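You operate a simulated robot arm through the tools that you are given. There is no shell and no other tool.

The job below is to be done with a simulated robot arm. You get a single attempt, and the scene is never put back.

## Task
Keep the LOT 20 felt pad: box it, tag it and file it in the blue sample drawer.
Fine: pad in the teal sample box, the yellow lot tag from the drawer on top of it; box in the drawer, drawer shut. Where these are worked on the way, their far stop is far enough and under half their travel is too little: blue sample drawer.

It is judged by the outcome, as a careful person would: the job done as asked, and still so three seconds after it is handed in. It fails if anything else is knocked over, pushed out of place, dropped, spilled or broken.

## Robot
A 6-joint arm with a two-finger gripper, fixed in place. Base frame: the origin is at the foot of the arm, x ahead of it, y to its left, z up. Units: m, degrees, N and s.
Its first joint turns from -166.0 to 166.0 degrees. Payload 2.45 kg.
Tool frame: the origin (TCP) lies between the finger pads and is the grasp point; the fingertips stand 0.02 m ahead of it; z points along the fingers, y is the line along which they close. The gripper opens to 0.14 m. The gripper's body begins 0.168 m behind the TCP.
Orientation is that of the tool frame in the base frame, as a unit quaternion [x, y, z, w]. With the fingers straight down and closing along the base's y, the tool's x points along the base's -x, its y along +y and its z along -z.

## Interface
- The arm moves only by the tool arm_command. Its argument "steps" is a list of rows, each a list of 7 numbers: the shift along the base's x, y, z in m, then the turn, a rotation vector about the base's x, y, z in degrees, then the closure, from 0 (fully open) to 1 (shut). In form: [[tx, ty, tz, rx, ry, rz, grip], ...]. A call has 1 to 20 rows; each row shifts and turns the commanded pose from where the row before left it. Each row takes 0.2 s and may step no farther than 0.05 m and 8.6 degrees from the row before; otherwise, or with a gripper value out of range, the whole call is refused. Where a pose cannot be reached the arm comes as near as it can. A force on the tool above 90 N (or 10 N above the force at the start of the call, whichever is more), or a blocked arm, ends the call early, and 0.2 s more pass. The fingers move at their own pace (about 0.045 m/s each) and stop on an object; they squeeze with about 44 N. The grip force told is the motor's: it shows also when the fingers shut on nothing. Time passes only in rows, and 0.2 s behind the last, so rows that do not move let the fingers close. It gives the time, the measured TCP pose, the force on the tool (base axes), the opening and the grip force at its end, in the units of the frame above (readings bear some noise), with the torque about the TCP (base axes, N m) and any sound that the robot's microphone picked up, and new pictures: "show" is both (left out), scene, wrist or none.
- Cameras (640 x 400 px; columns grow to the right, rows downward): "scene" is fixed at [0.2207, 0.5009, 1.213]; the picture's right is [-0.42, -0.91, 0.00], its down [-0.26, 0.12, -0.96] and it looks along [0.87, -0.40, -0.29] (base axes); focal length 362 px, centre (320, 200). "wrist" rides on the gripper at [0.078, 0.011, -0.209] in the tool frame; the picture's right is [-0.14, 0.99, 0.00], its down [-0.92, -0.13, -0.37] and it looks along [-0.37, -0.05, 0.93] (tool axes); focal length 280 px, centre (320, 200). There is no depth. A picture from a camera that has moved, and an enlarged one, comes with that camera's place and axes in the base frame and with its lens.
- zoom(camera, box): a new picture of the part [left, top, right, bottom] of that camera's present view, enlarged. It takes no simulated time.
- hand_in(): hands the job in; it is judged then, once.

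Places have to be worked out from the pictures, the camera data and where the tool is seen. Open the gripper and draw the arm clear of the work before you hand the job in, unless the task says otherwise.

The tools are called after "Call:" as name(argument=value, ...) on one line, values as JSON. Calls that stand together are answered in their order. arm_command: Moves the arm, as the interface text tells. Its arguments: {"type":"object","properties":{"steps":{"type":"array","items":{"type":"array","items":{"type":"number"}}},"show":{"type":"string","enum":["both","scene","wrist","none"]}},"required":["steps"]} The other tools are called the same way: zoom (camera, box) takes an enlarged picture of a part of a camera's view; hand_in () hands the job in.

At the start:

```text
t: 0.0
ee_pos: [0.8248, 0.0769, 1.1849]
ee_rot: [0.0, 1.0, 0.001, 0.0]
wrist_force: [0.4, 0.0, 0.4]
ft_torque: [-0.01, -0.03, 0.0]
opening: 0.1398
grip_force: 0.0
```

scene: 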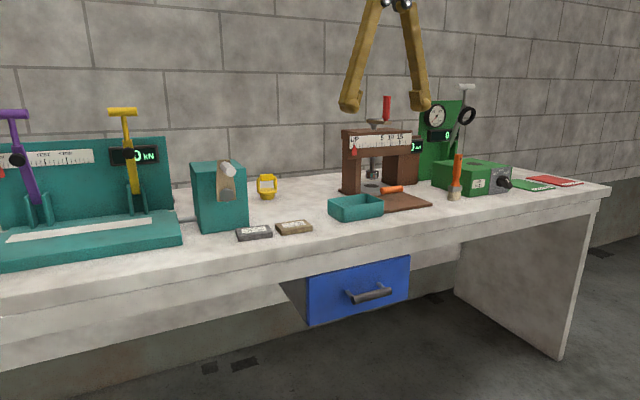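
wrist: 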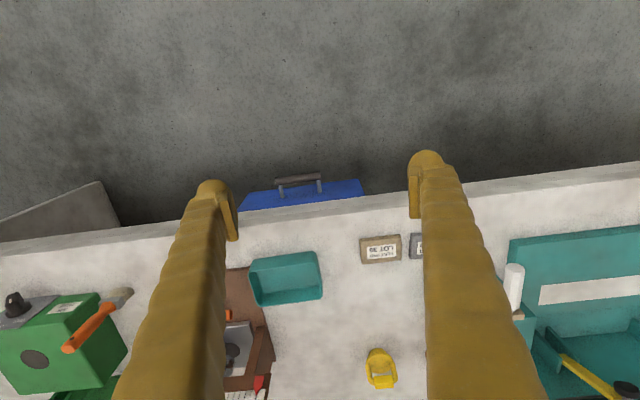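

I'll start by looking closely at the pads, the box and the drawer before moving anything.

Call:
zoom(camera="scene", box=[220, 160, 420, 285])

Call:
zoom(camera="wrist", box=[230, 160, 440, 400])

Call:
zoom(camera="scene", box=[270, 240, 430, 340])

```text
3.20 times, centred on (320, 222) of scene
camera zoom: at [0.2207, 0.5009, 1.213], right [-0.42, -0.91, 0.0], down [-0.26, 0.12, -0.96], along [0.87, -0.4, -0.29], focal length 1158 px, centre (320, 128)
```

zoom: 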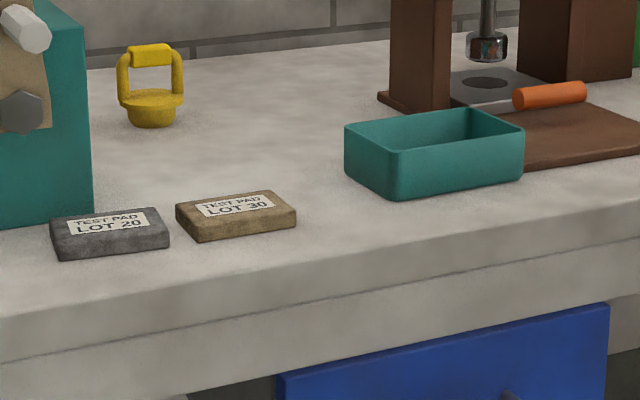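

```text
1.67 times, centred on (335, 280) of wrist
camera zoom: at [0.7483, 0.088, 1.395], right [0.14, 0.99, 0.0], down [0.92, -0.13, 0.37], along [0.37, -0.05, -0.93], focal length 467 px, centre (295, 67)
```

zoom: 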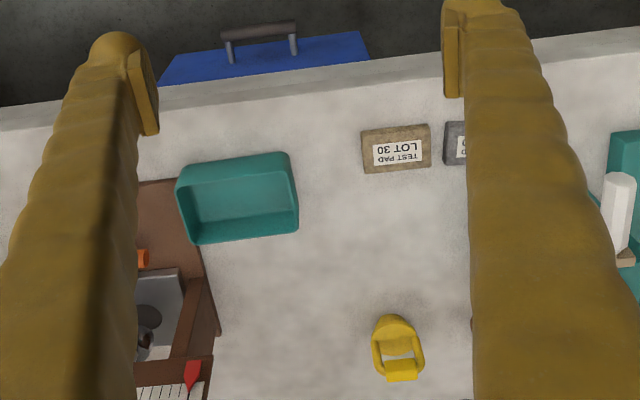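

```text
4.00 times, centred on (350, 290) of scene
camera zoom: at [0.2207, 0.5009, 1.213], right [-0.42, -0.91, 0.0], down [-0.26, 0.12, -0.96], along [0.87, -0.4, -0.29], focal length 1448 px, centre (200, -160)
```

zoom: 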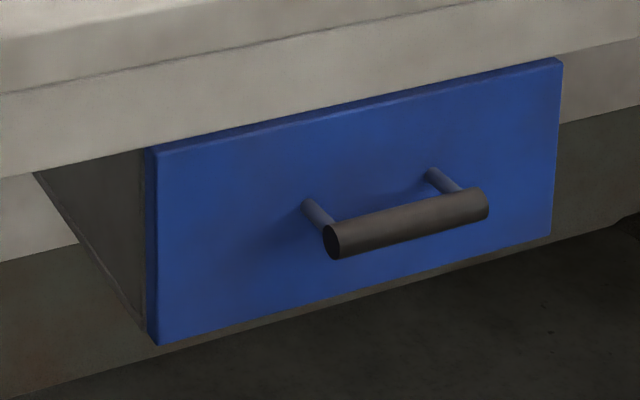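

The table is at about z≈0.84 with its front edge near x≈1.0, the pads are around (1.10, 0.18), and the drawer handle is near (0.96, 0.00, 0.68). I'll shift the arm left through free air to get a clear wrist view of both pads.

Call:
arm_command(steps=[[0, 0.04, 0, 0, 0, 0, 0], [0, 0.04, 0, 0, 0, 0, 0], [0, 0.04, 0, 0, 0, 0, 0], [0, 0.04, 0, 0, 0, 0, 0], [0, 0, 0, 0, 0, 0, 0]])

```text
t: 1.2
ee_pos: [0.8252, 0.2384, 1.1869]
ee_rot: [0.0, 1.0, -0.001, 0.0]
wrist_force: [0.1, -0.1, 0.5]
ft_torque: [-0.04, 0.0, 0.01]
opening: 0.14
grip_force: 0.0
camera wrist: at [0.7491, 0.2492, 1.3962], right [0.14, 0.99, 0.0], down [0.92, -0.13, 0.37], along [0.37, -0.05, -0.93], focal length 280 px, centre (320, 200)
```

scene: 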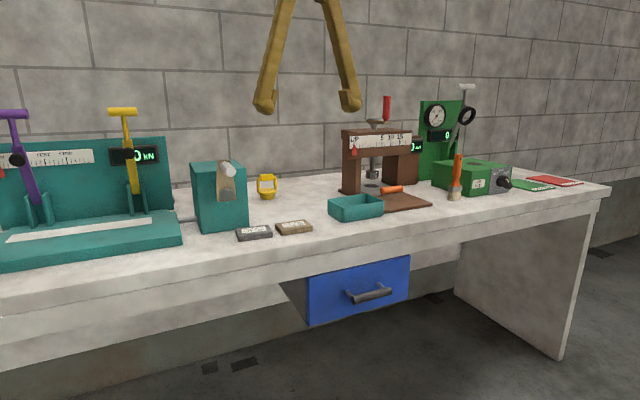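
wrist: 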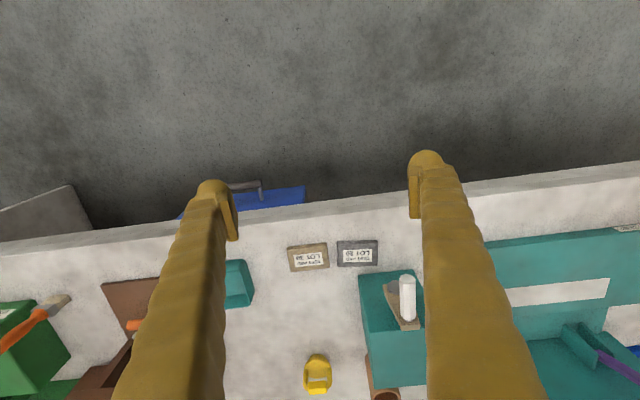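

LOT 20 looks centred near (1.104, 0.286) with its top at about 0.853. Both pads are beyond the stated downward reach, so I'll test how far the arm really goes forward over clear table, and zoom to measure the block next to the pad.

Call:
arm_command(steps=[[0.04, -0.03, 0, 0, 0, 0, 0], [0.04, -0.03, 0, 0, 0, 0, 0], [0.04, -0.03, 0, 0, 0, 0, 0], [0.04, -0.03, 0, 0, 0, 0, 0], [0.04, 0, 0, 0, 0, 0, 0], [0.04, 0, 0, 0, 0, 0, 0], [0.03, 0, 0, 0, 0, 0, 0], [0, 0, 0, 0, 0, 0, 0]])

Call:
zoom(camera="scene", box=[170, 140, 330, 250])

```text
t: 3.0
ee_pos: [1.0936, 0.1191, 1.1845]
ee_rot: [0.0, 1.0, 0.0, 0.0]
wrist_force: [-0.1, 0.3, 0.3]
ft_torque: [0.03, 0.0, 0.02]
opening: 0.1399
grip_force: 0.0
camera wrist: at [1.018, 0.1295, 1.3949], right [0.14, 0.99, 0.0], down [0.92, -0.13, 0.37], along [0.37, -0.05, -0.93], focal length 280 px, centre (320, 200)
```

scene: 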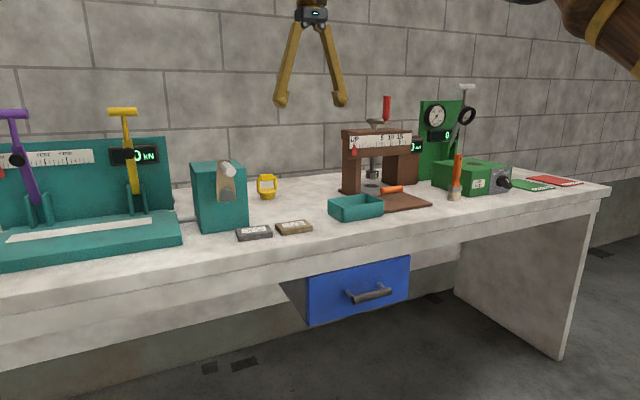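
wrist: 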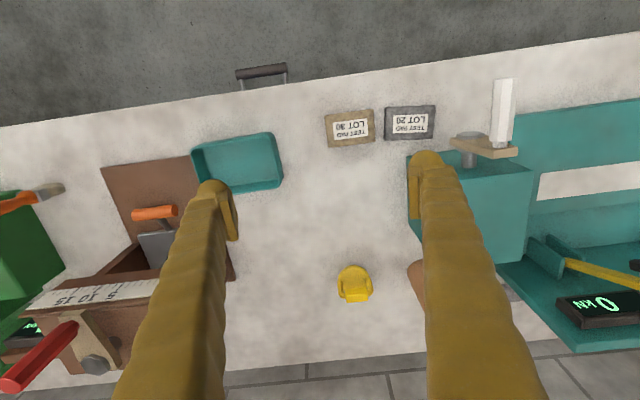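

```text
3.64 times, centred on (250, 195) of scene
camera zoom: at [0.2207, 0.5009, 1.213], right [-0.42, -0.91, 0.0], down [-0.26, 0.12, -0.96], along [0.87, -0.4, -0.29], focal length 1316 px, centre (574, 218)
```

zoom: 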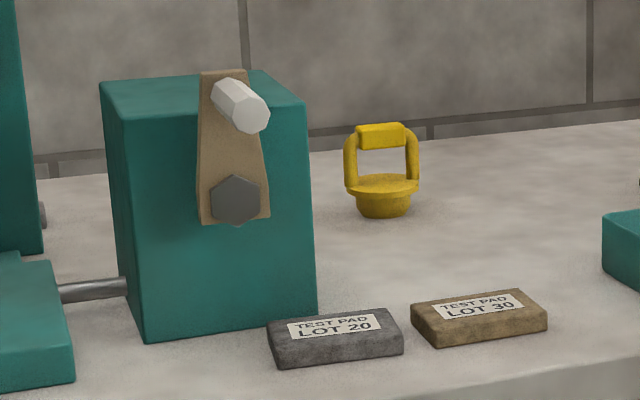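

The arm reached x=1.09 without trouble at this height. I'll zoom the wrist view to pin down the box, pads and crank more accurately.

Call:
zoom(camera="wrist", box=[170, 50, 330, 210])

Call:
zoom(camera="wrist", box=[310, 60, 550, 210])

Call:
zoom(camera="scene", box=[310, 170, 450, 260])

```text
2.50 times, centred on (250, 130) of wrist
camera zoom: at [1.018, 0.1295, 1.3949], right [0.14, 0.99, 0.0], down [0.92, -0.13, 0.37], along [0.37, -0.05, -0.93], focal length 701 px, centre (495, 375)
```

zoom: 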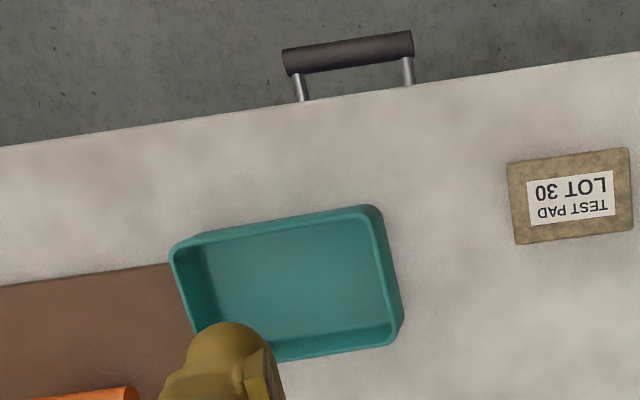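

```text
2.67 times, centred on (430, 135) of wrist
camera zoom: at [1.018, 0.1295, 1.3949], right [0.14, 0.99, 0.0], down [0.92, -0.13, 0.37], along [0.37, -0.05, -0.93], focal length 748 px, centre (27, 373)
```

zoom: 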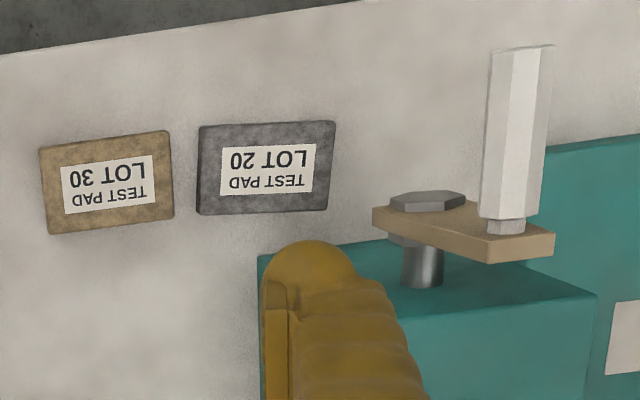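

```text
4.44 times, centred on (380, 215) of scene
camera zoom: at [0.2207, 0.5009, 1.213], right [-0.42, -0.91, 0.0], down [-0.26, 0.12, -0.96], along [0.87, -0.4, -0.29], focal length 1609 px, centre (53, 133)
```

zoom: 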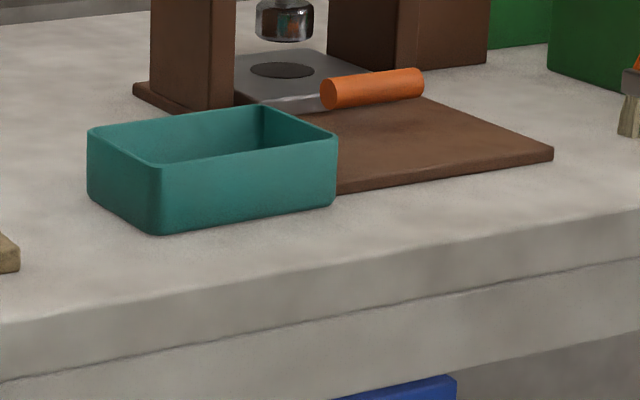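

The pads sit about 1.5 cm apart. LOT 20 is turned about -4.5°, and the crank handle overhangs beside it at y>0.325. The box is only about 0.09 m wide, so I'll open the drawer first. I'm drawing back in front of the table and turning the gripper 90° so it can grip the handle bar.

Call:
arm_command(steps=[[-0.04, -0.01, 0, 0, 0, 0, 0], [-0.04, -0.01, 0, 0, 0, 0, 0], [-0.04, -0.01, 0, 0, 0, 0, 0], [-0.03, -0.01, -0.01, 0, 0, 8.2, 0.3], [-0.03, -0.01, -0.01, 0, 0, 8.2, 0.5], [-0.03, -0.01, -0.01, 0, 0, 8.2, 0.5], [-0.03, -0.01, -0.01, 0, 0, 8.2, 0.5], [-0.03, -0.01, -0.01, 0, 0, 8.2, 0.5], [-0.02, -0.01, -0.01, 0, 0, 8.2, 0.5], [-0.02, -0.01, -0.01, 0, 0, 8.2, 0.5], [0, -0.01, -0.01, 0, 0, 8.2, 0.5], [0, -0.01, -0.01, 0, 0, 8.2, 0.5], [0, 0, -0.01, 0, 0, 8.2, 0.5], [0, 0, -0.01, 0, 0, 8.0, 0.5], [0, 0, 0, 0, 0, 0, 0.5]])

```text
t: 6.2
ee_pos: [0.785, -0.0039, 1.0749]
ee_rot: [0.708, -0.706, 0.0, 0.0]
wrist_force: [-0.7, -0.2, 0.0]
ft_torque: [-0.01, -0.01, -0.02]
opening: 0.0701
grip_force: 0.1
camera wrist: at [0.776, -0.0819, 1.2839], right [-0.99, 0.14, 0.0], down [0.13, 0.92, 0.37], along [0.05, 0.37, -0.93], focal length 280 px, centre (320, 200)
```

scene: 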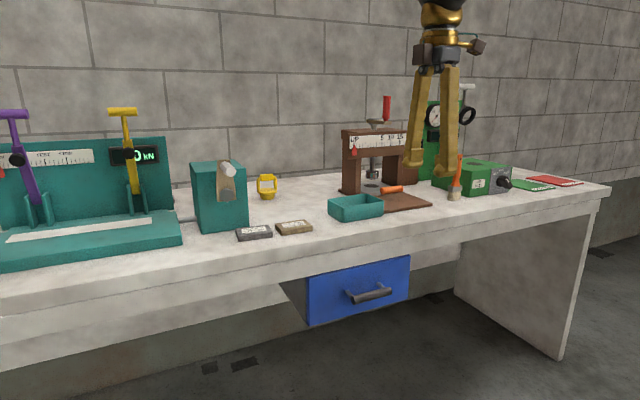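
wrist: 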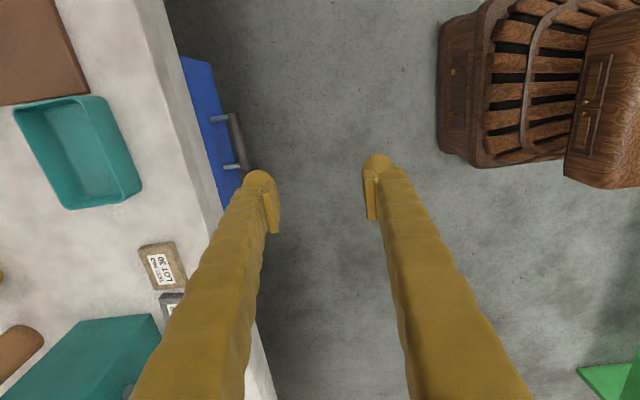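

The handle bar triangulates to about (0.962, 0.002, 0.680). I'll tilt the gripper 45° forward, narrow the fingers to 45 mm and come down to a point in front of the bar, along the approach line.

Call:
arm_command(steps=[[0, 0, 0, 0, -7.5, 0, 0.68], [0, 0, 0, 0, -7.5, 0, 0.68], [0, 0, 0, 0, -7.5, 0, 0.68], [0, 0.006, 0, 0, -7.5, 0, 0.68], [0, 0, 0, 0, -7.5, 0, 0.68], [0, 0, 0, 0, -7.5, 0, 0.68], [0.01, 0, -0.042, 0, 0, 0, 0.68], [0.01, 0, -0.042, 0, 0, 0, 0.68], [0.01, 0, -0.042, 0, 0, 0, 0.68], [0.01, 0, -0.042, 0, 0, 0, 0.68], [0.01, 0, -0.042, 0, 0, 0, 0.68], [0.01, 0, -0.042, 0, 0, 0, 0.68], [0.015, 0, -0.041, 0, 0, 0, 0.68], [0, 0, 0, 0, 0, 0, 0.68]])

```text
t: 9.2
ee_pos: [0.8608, 0.0029, 0.7827]
ee_rot: [0.654, -0.653, 0.271, -0.27]
wrist_force: [0.2, 0.4, 0.0]
ft_torque: [-0.02, 0.0, 0.01]
opening: 0.045
grip_force: 0.1
camera wrist: at [0.7077, -0.0753, 0.9234], right [-0.7, 0.14, -0.7], down [-0.17, 0.92, 0.35], along [0.69, 0.37, -0.62], focal length 280 px, centre (320, 200)
```

scene: 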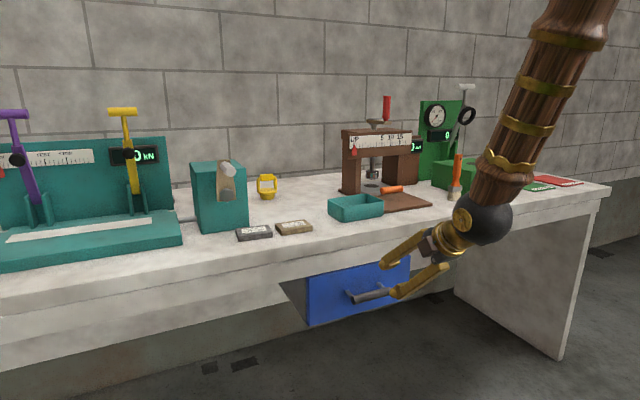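
wrist: 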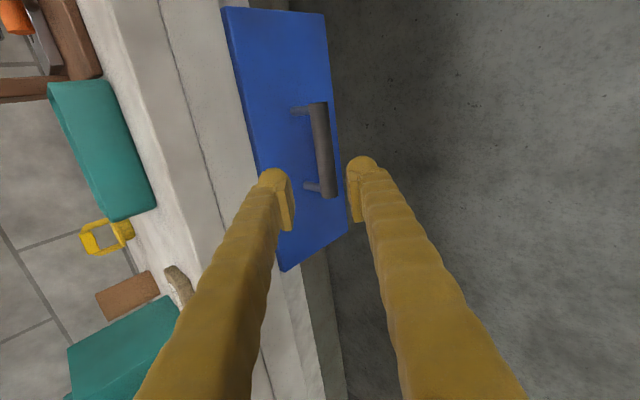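

The bar sits between the fingers along the approach line, within about 4 mm. I'll advance most of the way and check again before closing.

Call:
arm_command(steps=[[0.019, -0.001, -0.02, 0, 0, 0, 0.68], [0.019, -0.001, -0.02, 0, 0, 0, 0.68], [0.019, -0.001, -0.02, 0, 0, 0, 0.68], [0.019, 0, -0.02, 0, 0, 0, 0.68], [0, 0, 0, 0, 0, 0, 0.68]])

Call:
zoom(camera="scene", box=[290, 230, 470, 340])

```text
t: 10.4
ee_pos: [0.9354, 0.0015, 0.7021]
ee_rot: [0.654, -0.653, 0.27, -0.271]
wrist_force: [-0.8, 0.7, 0.2]
ft_torque: [0.01, 0.0, 0.0]
opening: 0.0447
grip_force: 0.0
camera wrist: at [0.7816, -0.0772, 0.8426], right [-0.7, 0.14, -0.7], down [-0.17, 0.92, 0.35], along [0.69, 0.37, -0.62], focal length 280 px, centre (320, 200)
```

scene: 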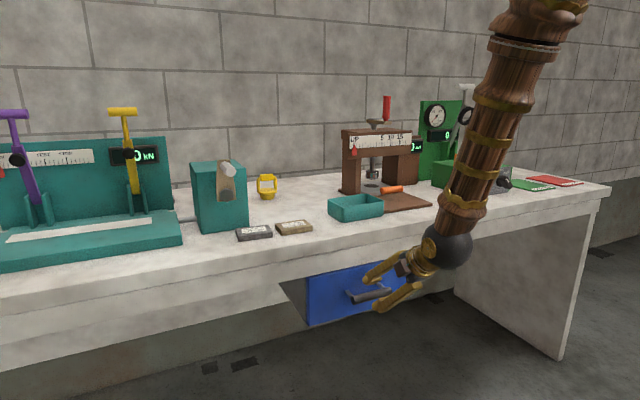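
wrist: 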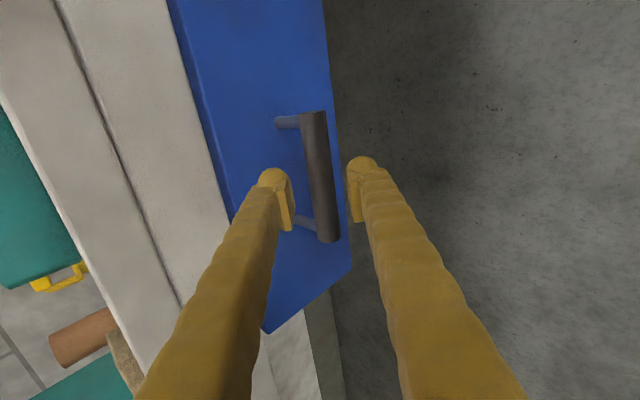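

```text
3.56 times, centred on (380, 285) of scene
camera zoom: at [0.2207, 0.5009, 1.213], right [-0.42, -0.91, 0.0], down [-0.26, 0.12, -0.96], along [0.87, -0.4, -0.29], focal length 1287 px, centre (107, -102)
```

zoom: 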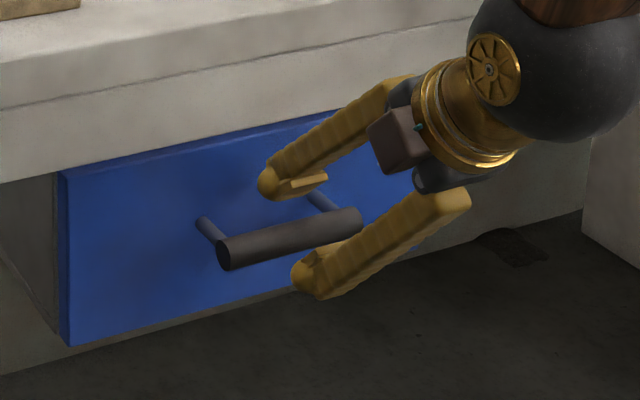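

Alignment is good: the bar is at (0.962, -0.002, 0.677), centred between the fingers with the posts well clear. I'll move in the last 3 cm and close on it.

Call:
arm_command(steps=[[0.011, -0.002, -0.01, 0, 0, 0, 0.68], [0.0105, -0.0015, -0.0095, 0, 0, 0, 0.68], [0, 0, 0, 0, 0, 0, 0.68], [0, 0, 0, 0, 0, 0, 1], [0, 0, 0, 0, 0, 0, 1], [0, 0, 0, 0, 0, 0, 1], [0, 0, 0, 0, 0, 0, 1]])

```text
t: 12.0
ee_pos: [0.9556, -0.0016, 0.6797]
ee_rot: [0.654, -0.654, 0.27, -0.269]
wrist_force: [-23.3, -0.1, -26.6]
ft_torque: [0.74, 0.28, -0.57]
opening: 0.0217
grip_force: 45.0
camera wrist: at [0.8029, -0.0801, 0.8209], right [-0.7, 0.14, -0.7], down [-0.17, 0.92, 0.35], along [0.69, 0.37, -0.62], focal length 280 px, centre (320, 200)
```

scene: 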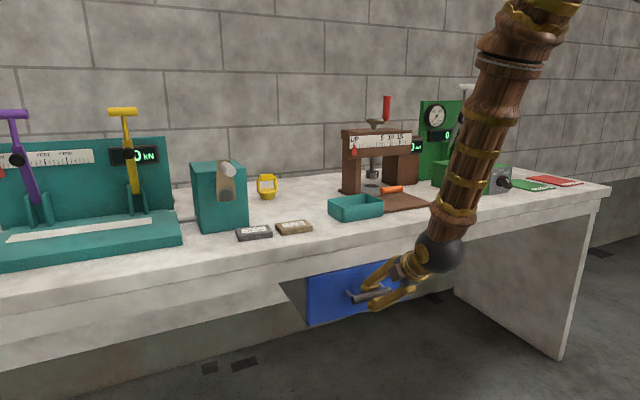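
wrist: 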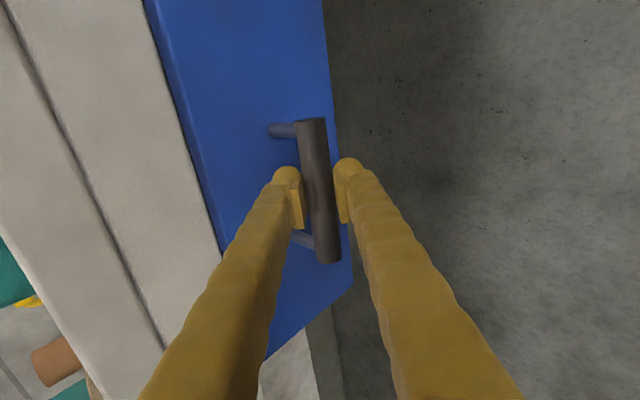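

The handle is gripped at 21.7 mm opening, with a slight side load. I'll relieve that and begin pulling the drawer straight out along -x, gently.

Call:
arm_command(steps=[[-0.002, 0, -0.002, 0, 0, 0, 1], [-0.01, 0, -0.001, 0, 0, 0, 1], [-0.015, 0, 0, 0, 0, 0, 1], [-0.02, 0, 0, 0, 0, 0, 1], [-0.02, 0, 0, 0, 0, 0, 1], [0, 0, 0, 0, 0, 0, 1]])

```text
t: 13.4
ee_pos: [0.8898, -0.0023, 0.6797]
ee_rot: [0.654, -0.653, 0.27, -0.27]
wrist_force: [-0.6, 31.1, -35.4]
ft_torque: [1.01, 0.12, -0.4]
opening: 0.0221
grip_force: 44.9
camera wrist: at [0.7365, -0.0804, 0.8204], right [-0.7, 0.14, -0.7], down [-0.17, 0.92, 0.35], along [0.69, 0.37, -0.62], focal length 280 px, centre (320, 200)
```

scene: 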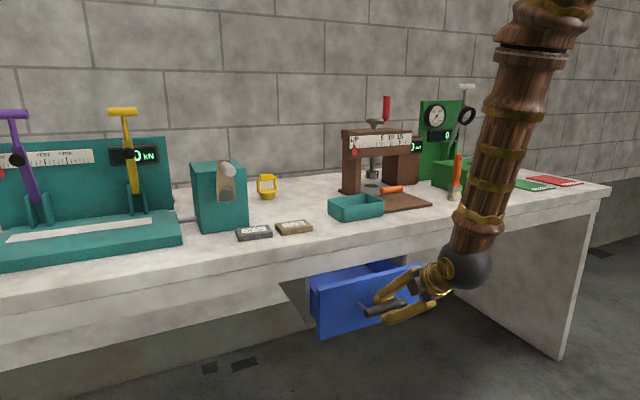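
wrist: 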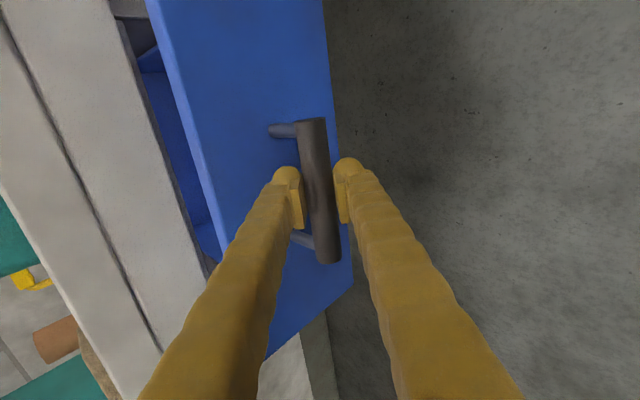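

The drawer slides. There's some side load (+31 N in y, -35 N in z), so the slide isn't exactly along my path. I'll continue in small steps with a slight +y and -z correction.

Call:
arm_command(steps=[[0, 0.001, -0.002, 0, 0, 0, 1], [0, 0.001, -0.001, 0, 0, 0, 1], [-0.015, 0.0007, 0, 0, 0, 0, 1], [-0.015, 0.0007, 0, 0, 0, 0, 1], [0, 0, 0, 0, 0, 0, 1]], show="none")

```text
t: 14.6
ee_pos: [0.8609, 0.0, 0.6787]
ee_rot: [0.654, -0.652, 0.271, -0.272]
wrist_force: [1.5, -17.8, 19.8]
ft_torque: [-0.83, -0.13, 0.57]
opening: 0.0221
grip_force: 45.6
```

Slightly overcorrected. I'll take back about 1 mm in y and z and keep pulling along -x.

Call:
arm_command(steps=[[-0.005, -0.001, 0.001, 0, 0, 0, 1], [-0.02, 0, 0, 0, 0, 0, 1], [-0.02, 0, 0, 0, 0, 0, 1], [-0.02, 0, 0, 0, 0, 0, 1], [0, 0, 0, 0, 0, 0, 1]])

```text
t: 15.8
ee_pos: [0.7962, -0.0009, 0.6758]
ee_rot: [0.654, -0.653, 0.27, -0.271]
wrist_force: [1.1, 18.7, 0.4]
ft_torque: [0.83, 0.01, -0.57]
opening: 0.0208
grip_force: 45.3
camera wrist: at [0.6423, -0.0793, 0.8184], right [-0.7, 0.14, -0.7], down [-0.17, 0.92, 0.35], along [0.69, 0.37, -0.62], focal length 280 px, centre (320, 200)
```

scene: 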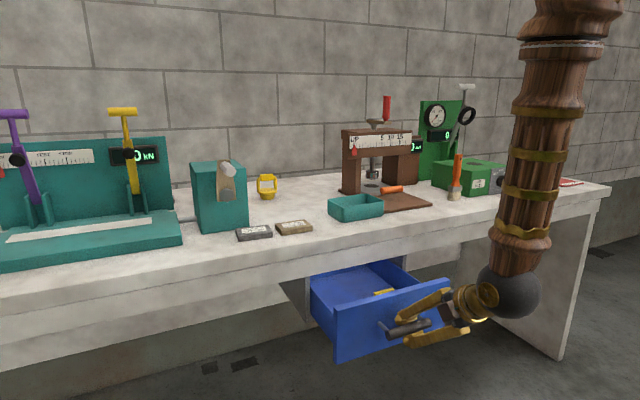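
wrist: 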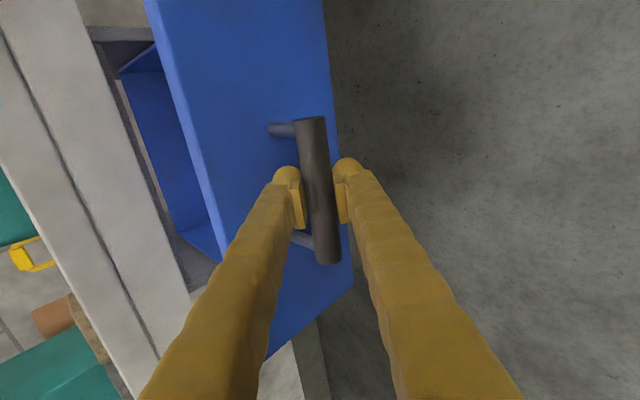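

The drawer is out about 0.16 m and the yellow tag is visible inside. I'll keep pulling with a small +y drift (the slide is about 1.4° off x) and feel for the far stop.

Call:
arm_command(steps=[[-0.015, 0.0016, 0, 0, 0, 0, 1], [-0.015, 0.0004, 0, 0, 0, 0, 1], [-0.015, 0.0004, 0, 0, 0, 0, 1], [-0.015, 0.0004, 0, 0, 0, 0, 1], [0, 0, 0, 0, 0, 0, 1]])

```text
t: 17.0
ee_pos: [0.7352, 0.0019, 0.6768]
ee_rot: [-0.654, 0.654, -0.27, 0.27]
wrist_force: [1.6, -39.5, -8.7]
ft_torque: [-0.69, 0.02, 0.27]
opening: 0.0203
grip_force: 45.3
camera wrist: at [0.5817, -0.0772, 0.8179], right [-0.7, 0.14, -0.7], down [-0.17, 0.92, 0.35], along [0.69, 0.37, -0.62], focal length 280 px, centre (320, 200)
```

scene: 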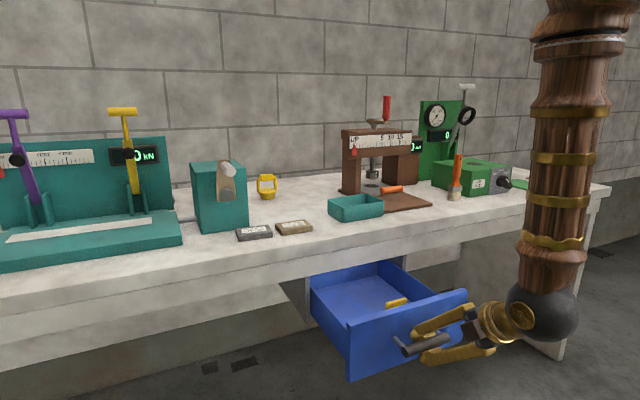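
wrist: 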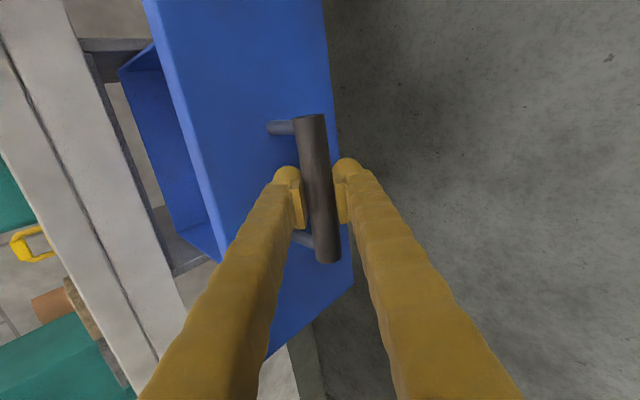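

No stop yet at 0.23 m. The lateral force flipped to -39 N, so I'll take back 2 mm in y and carry on outward in small steps.

Call:
arm_command(steps=[[0, -0.002, 0, 0, 0, 0, 1], [-0.01, 0, 0, 0, 0, 0, 1], [-0.01, 0, 0, 0, 0, 0, 1], [-0.01, 0, 0, 0, 0, 0, 1], [-0.01, 0, 0, 0, 0, 0, 1], [0, 0, 0, 0, 0, 0, 1]])

```text
t: 18.4
ee_pos: [0.7181, 0.0013, 0.677]
ee_rot: [0.655, -0.652, 0.269, -0.27]
wrist_force: [-1.4, 43.3, -31.3]
ft_torque: [0.82, 0.03, -0.29]
opening: 0.0204
grip_force: 45.3
out of reach, approached as far as the arm can: row 4, 5
camera wrist: at [0.5646, -0.0778, 0.8181], right [-0.7, 0.14, -0.7], down [-0.17, 0.92, 0.35], along [0.69, 0.37, -0.62], focal length 280 px, centre (320, 200)
```

scene: 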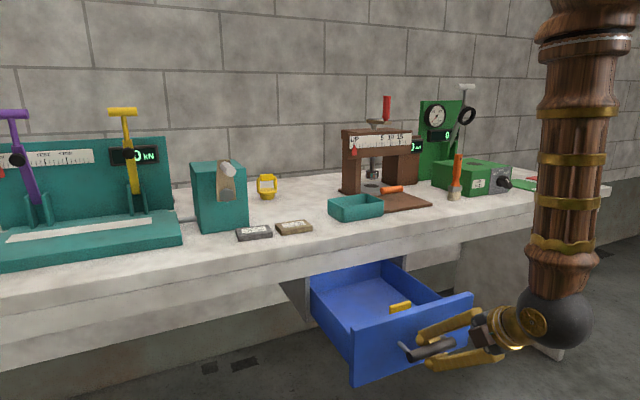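
wrist: 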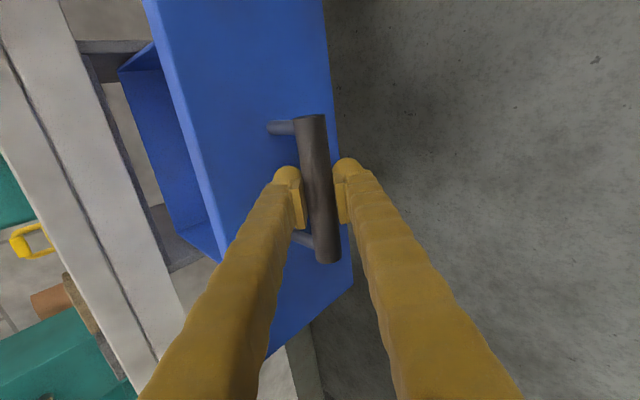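

That's the arm's reach limit at this tilt (x≈0.718, drawer about 0.244 m out), not the drawer's stop. Still holding the round bar, I'll swing the gripper more upright about the bar to gain room behind.

Call:
arm_command(steps=[[0.005, 0.001, 0.001, 0, 5, 0, 1], [0.005, 0, 0.0005, 0, 5, 0, 1], [0.002, 0, 0, 0, 5, 0, 1], [0, 0, 0, 0, 0, 0, 1]])

```text
t: 19.4
ee_pos: [0.7288, 0.0003, 0.6786]
ee_rot: [0.684, -0.683, 0.182, -0.181]
wrist_force: [-1.4, -21.6, -79.0]
ft_torque: [-0.98, -0.1, 0.66]
opening: 0.0211
grip_force: 44.7
camera wrist: at [0.6178, -0.0782, 0.8553], right [-0.86, 0.14, -0.49], down [-0.07, 0.92, 0.38], along [0.51, 0.37, -0.78], focal length 280 px, centre (320, 200)
```

scene: 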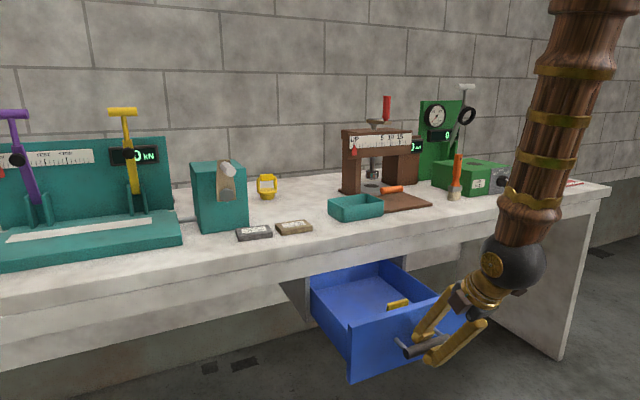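
wrist: 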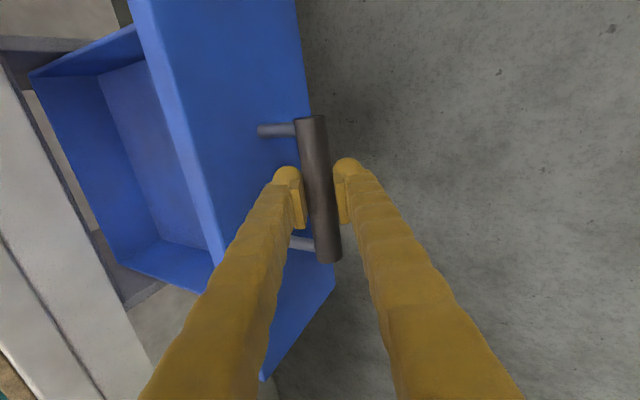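

The z load is -79 N because the pivot raised me a few mm. I'll drop 4 mm to relieve it and then pull further back.

Call:
arm_command(steps=[[0, 0, -0.002, 0, 0, 0, 1], [0, -0.0005, -0.002, 0, 0, 0, 1], [-0.01, 0, 0, 0, 0, 0, 1], [-0.01, 0, 0, 0, 0, 0, 1], [-0.01, 0, 0, 0, 0, 0, 1], [-0.01, 0, 0, 0, 0, 0, 1], [0, 0, 0, 0, 0, 0, 1]])

```text
t: 21.0
ee_pos: [0.6906, -0.0004, 0.6761]
ee_rot: [0.683, -0.683, 0.183, -0.184]
wrist_force: [0.0, 17.5, 35.3]
ft_torque: [0.21, -0.09, -0.2]
opening: 0.0199
grip_force: 44.7
camera wrist: at [0.5783, -0.0782, 0.8521], right [-0.86, 0.14, -0.5], down [-0.08, 0.92, 0.38], along [0.51, 0.37, -0.78], focal length 280 px, centre (320, 200)
```

scene: 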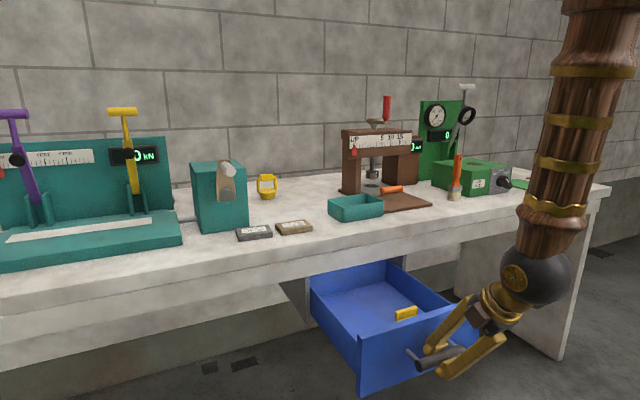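
wrist: 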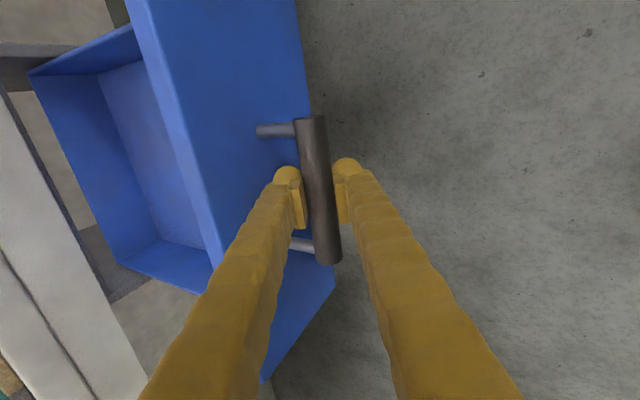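

Still no stop at 0.27 m. Pulling on a few more centimetres, with a small z adjustment.

Call:
arm_command(steps=[[-0.01, 0.0005, 0.001, 0, 0, 0, 1], [-0.01, 0, 0, 0, 0, 0, 1], [-0.01, 0, 0, 0, 0, 0, 1], [-0.01, 0, 0, 0, 0, 0, 1], [-0.01, 0, 0, 0, 0, 0, 1], [0, 0, 0, 0, 0, 0, 1]])

```text
t: 21.4
ee_pos: [0.6888, -0.0001, 0.676]
ee_rot: [-0.682, 0.682, -0.187, 0.187]
wrist_force: [14.7, 1.6, -16.6]
ft_torque: [0.03, 0.06, -0.01]
opening: 0.0205
grip_force: 45.3
stopped in row 2: the force on the tool passed its limit at 99 N (the readings are from after the stop); the commanded pose is now the measured one
camera wrist: at [0.5749, -0.0784, 0.8522], right [-0.85, 0.14, -0.5], down [-0.08, 0.92, 0.38], along [0.52, 0.37, -0.77], focal length 280 px, centre (320, 200)
```

scene: 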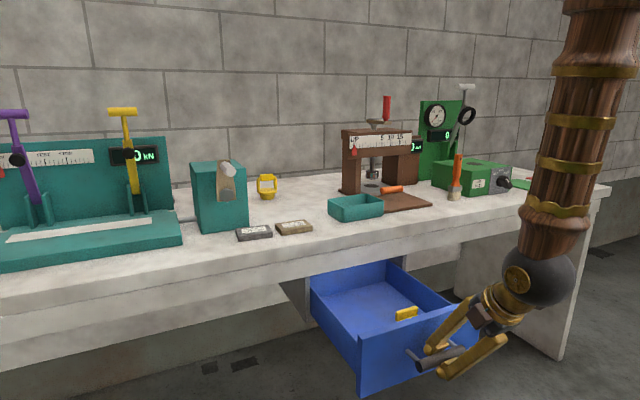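
wrist: 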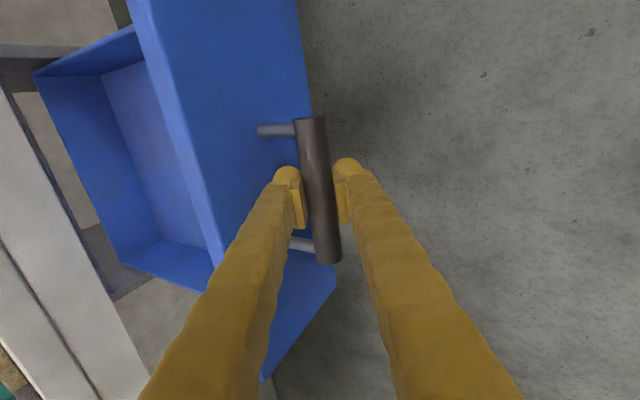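

The far stop is found at TCP x≈0.689, so the travel is about 0.274 m and the drawer is fully open. I'll release the bar and back off along the finger axis.

Call:
arm_command(steps=[[0, 0, 0, 0, 0, 0, 0.71], [0, 0, 0, 0, 0, 0, 0.71], [-0.008, 0, 0.0139, 0, 0, 0, 0.71], [-0.01, 0, 0.0173, 0, 0, 0, 0.71], [-0.01, 0, 0.0173, 0, 0, 0, 0.71], [-0.005, 0, 0.03, 0, 0, 0, 0.71], [0, 0, 0, 0, 0, 0, 0.71]])

```text
t: 23.0
ee_pos: [0.6556, 0.0008, 0.7562]
ee_rot: [-0.682, 0.683, -0.185, 0.186]
wrist_force: [-0.2, 0.2, 0.2]
ft_torque: [-0.01, 0.02, -0.01]
opening: 0.0405
grip_force: 0.1
camera wrist: at [0.5418, -0.0777, 0.931], right [-0.85, 0.14, -0.5], down [-0.08, 0.92, 0.38], along [0.52, 0.37, -0.77], focal length 280 px, centre (320, 200)
```

scene: 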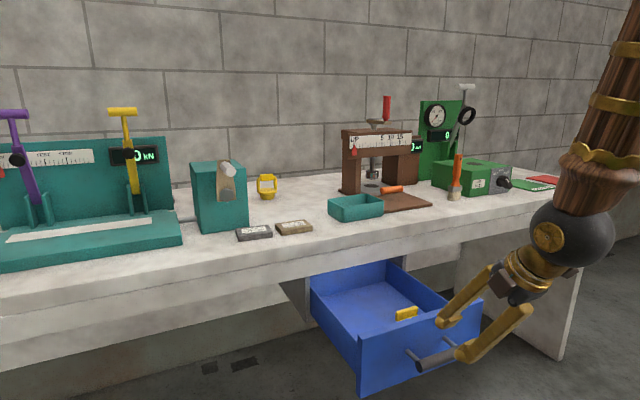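
wrist: 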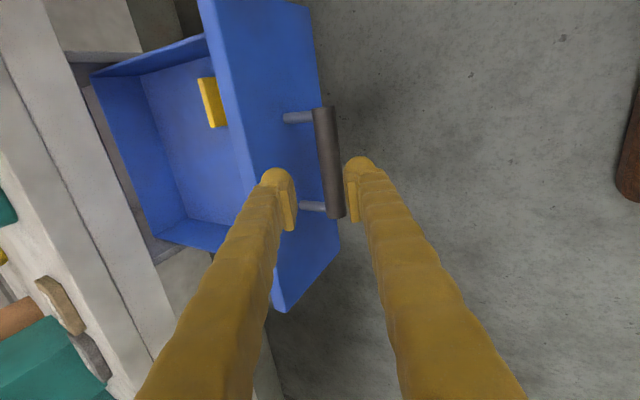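

Clear of the handle, and the drawer stayed out. I'll rise, return the gripper to vertical and look down into the drawer.

Call:
arm_command(steps=[[0, 0, 0.04, 0, 7.5, 0, 0.4], [0, 0, 0.04, 0, 7.5, 0, 0.2], [0.01, 0, 0.04, 0, 7.5, 0, 0], [0.02, 0, 0.04, 0, 7.5, 0, 0], [0.03, -0.02, 0.04, 0, 0, 0, 0], [0.03, -0.02, 0.04, 0, 0, 0, 0], [0.03, -0.02, 0.03, 0, 0, 0, 0], [0, 0, 0, 0, 0, 0, 0]])

```text
refused: row 5 steps farther than a row can; nothing moved
```

Call:
arm_command(steps=[[0, 0, 0.04, 0, 7.5, 0, 0.4], [0, 0, 0.04, 0, 7.5, 0, 0.2], [0.01, 0, 0.04, 0, 7.5, 0, 0], [0.02, 0, 0.04, 0, 7.5, 0, 0], [0.03, -0.02, 0.03, 0, 0, 0, 0], [0.03, -0.02, 0.03, 0, 0, 0, 0], [0.03, -0.02, 0.03, 0, 0, 0, 0], [0, 0, 0, 0, 0, 0, 0]])

```text
t: 24.8
ee_pos: [0.7741, -0.0602, 1.0058]
ee_rot: [0.707, -0.707, 0.003, -0.004]
wrist_force: [0.2, -0.3, -0.8]
ft_torque: [0.02, 0.0, 0.01]
opening: 0.1401
grip_force: 0.1
camera wrist: at [0.7624, -0.1386, 1.2161], right [-0.99, 0.14, -0.01], down [0.12, 0.92, 0.37], along [0.06, 0.37, -0.93], focal length 280 px, centre (320, 200)
```

scene: 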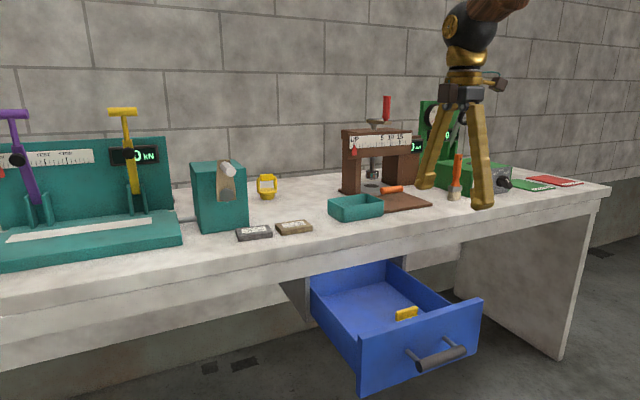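
wrist: 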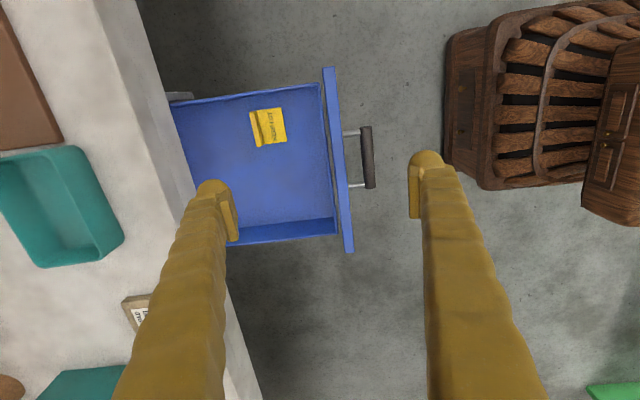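

Call:
zoom(camera="wrist", box=[160, 60, 400, 260])

Call:
zoom(camera="scene", box=[300, 250, 500, 400])

```text
2.00 times, centred on (280, 160) of wrist
camera zoom: at [0.7624, -0.1386, 1.2161], right [-0.99, 0.14, -0.01], down [0.12, 0.92, 0.37], along [0.06, 0.37, -0.93], focal length 561 px, centre (400, 280)
```

zoom: 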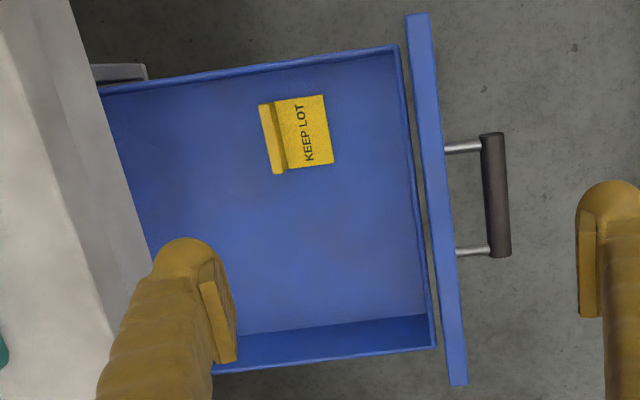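

```text
2.67 times, centred on (400, 325) of scene
camera zoom: at [0.2207, 0.5009, 1.213], right [-0.42, -0.91, 0.0], down [-0.26, 0.12, -0.96], along [0.87, -0.4, -0.29], focal length 965 px, centre (107, -133)
```

zoom: 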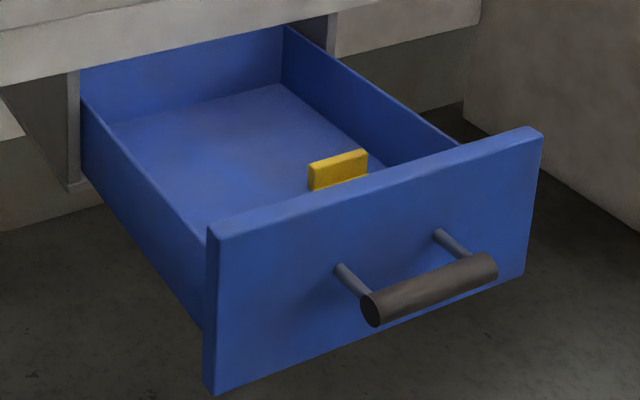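

The tag is a yellow plate with an upright fin along one edge, lying at about (0.88, -0.08) on the drawer floor. My plan:

1. Fetch the pad and set it briefly in the drawer to regrip it lengthwise, because the box is too narrow for the first grip.
2. Place it in the box, then place the tag on it.
3. Put the box in the drawer and shut it.

Next I'm moving to hover over LOT 20.

Call:
arm_command(steps=[[0.0, 0.01, 0.035, 0, 0, -0.375, 0.32], [0.0, 0.02, 0.035, 0, 0, -0.375, 0.32], [0.03, 0.03, 0.015, 0, 0, -0.375, 0.32], [0.03, 0.03, 0.015, 0, 0, -0.375, 0.32], [0.033, 0.033, 0.01, 0, 0, -0.375, 0.32], [0.033, 0.033, 0, 0, 0, -0.375, 0.32], [0.033, 0.033, 0, 0, 0, -0.375, 0.32], [0.033, 0.033, 0, 0, 0, -0.375, 0.32], [0.033, 0.033, 0, 0, 0, -0.375, 0.32], [0.033, 0.033, 0, 0, 0, -0.375, 0.32], [0.034, 0.034, 0, 0, 0, -0.375, 0.32], [0.034, 0.015, 0, 0, 0, -0.375, 0.32], [0, 0, 0, 0, 0, 0, 0.32]])

```text
t: 27.6
ee_pos: [1.0999, 0.2775, 1.115]
ee_rot: [-0.678, 0.735, -0.004, 0.004]
wrist_force: [1.5, 0.8, -0.9]
ft_torque: [0.03, 0.02, -0.04]
opening: 0.0951
grip_force: 0.1
camera wrist: at [1.0823, 0.2007, 1.3246], right [-0.98, 0.22, -0.01], down [0.2, 0.91, 0.37], along [0.09, 0.36, -0.93], focal length 280 px, centre (320, 200)
```

scene: 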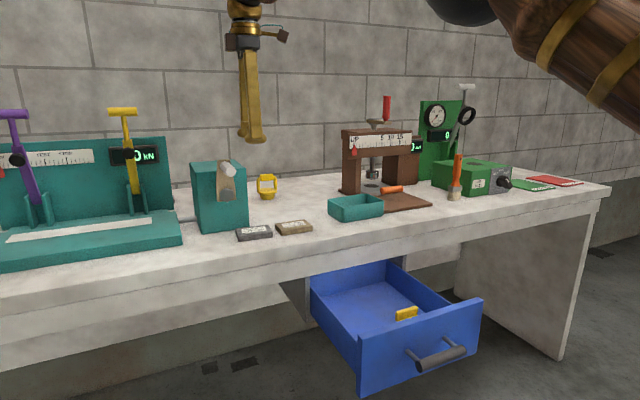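
wrist: 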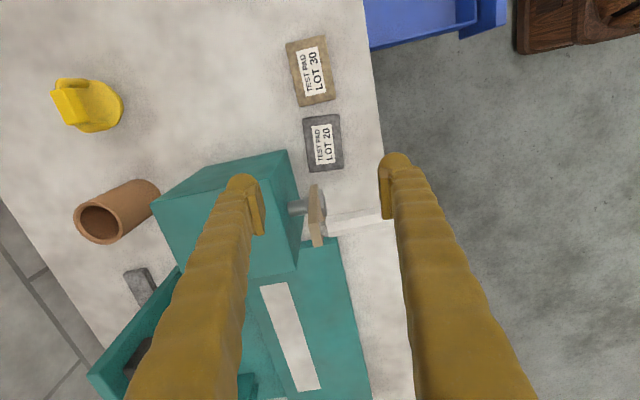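

Hovering over LOT 20 with reach to spare so far. I'll zoom to measure the pad's orientation precisely.

Call:
zoom(camera="wrist", box=[270, 20, 400, 220])

```text
2.00 times, centred on (335, 120) of wrist
camera zoom: at [1.0823, 0.2007, 1.3246], right [-0.98, 0.22, -0.01], down [0.2, 0.91, 0.37], along [0.09, 0.36, -0.93], focal length 561 px, centre (290, 360)
```

zoom: 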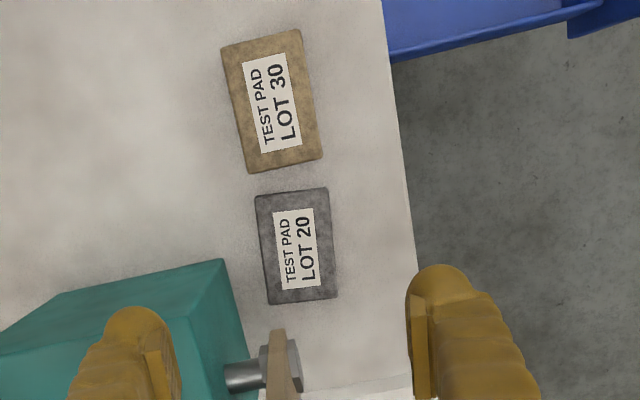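

LOT 20 is centred at about (1.100, 0.286) and turned roughly -6°. I'll trim the yaw slightly and descend in stages, staying at y≈0.278 to keep clear of the crank.

Call:
arm_command(steps=[[0, 0, -0.04, 0, 0, -1.2, 0.32], [0, 0, -0.04, 0, 0, 0, 0.32], [0, 0, -0.04, 0, 0, 0, 0.32], [0, 0, -0.04, 0, 0, 0, 0.32], [0, 0, -0.03, 0, 0, 0, 0.32], [0, 0, 0, 0, 0, 0, 0.32]])

Call:
zoom(camera="scene", box=[170, 130, 330, 250])

```text
t: 28.4
ee_pos: [1.1026, 0.2768, 1.0348]
ee_rot: [-0.67, 0.742, -0.01, 0.013]
wrist_force: [-9.7, -3.4, 21.4]
ft_torque: [0.04, -1.08, -0.17]
opening: 0.0919
grip_force: 0.1
stopped in row 3: the force on the tool passed its limit at 132 N (the readings are from after the stop); the commanded pose is now the measured one
camera wrist: at [1.0789, 0.1984, 1.2434], right [-0.97, 0.24, -0.03], down [0.21, 0.9, 0.38], along [0.12, 0.36, -0.92], focal length 280 px, centre (320, 200)
```

scene: 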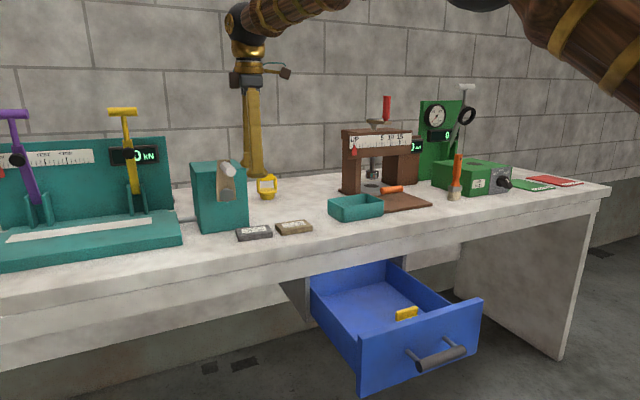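
wrist: 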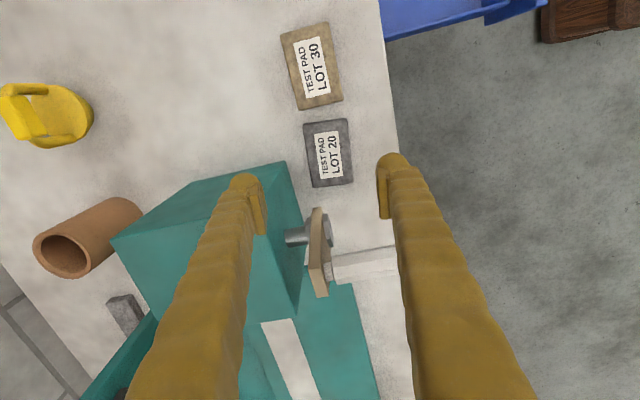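

```text
3.33 times, centred on (250, 190) of scene
camera zoom: at [0.2207, 0.5009, 1.213], right [-0.42, -0.91, 0.0], down [-0.26, 0.12, -0.96], along [0.87, -0.4, -0.29], focal length 1206 px, centre (553, 233)
```

zoom: 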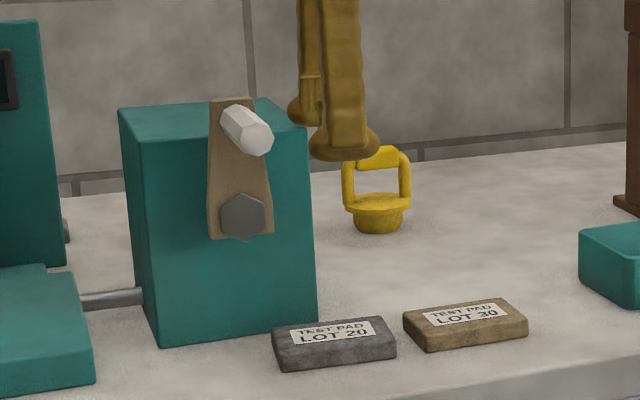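

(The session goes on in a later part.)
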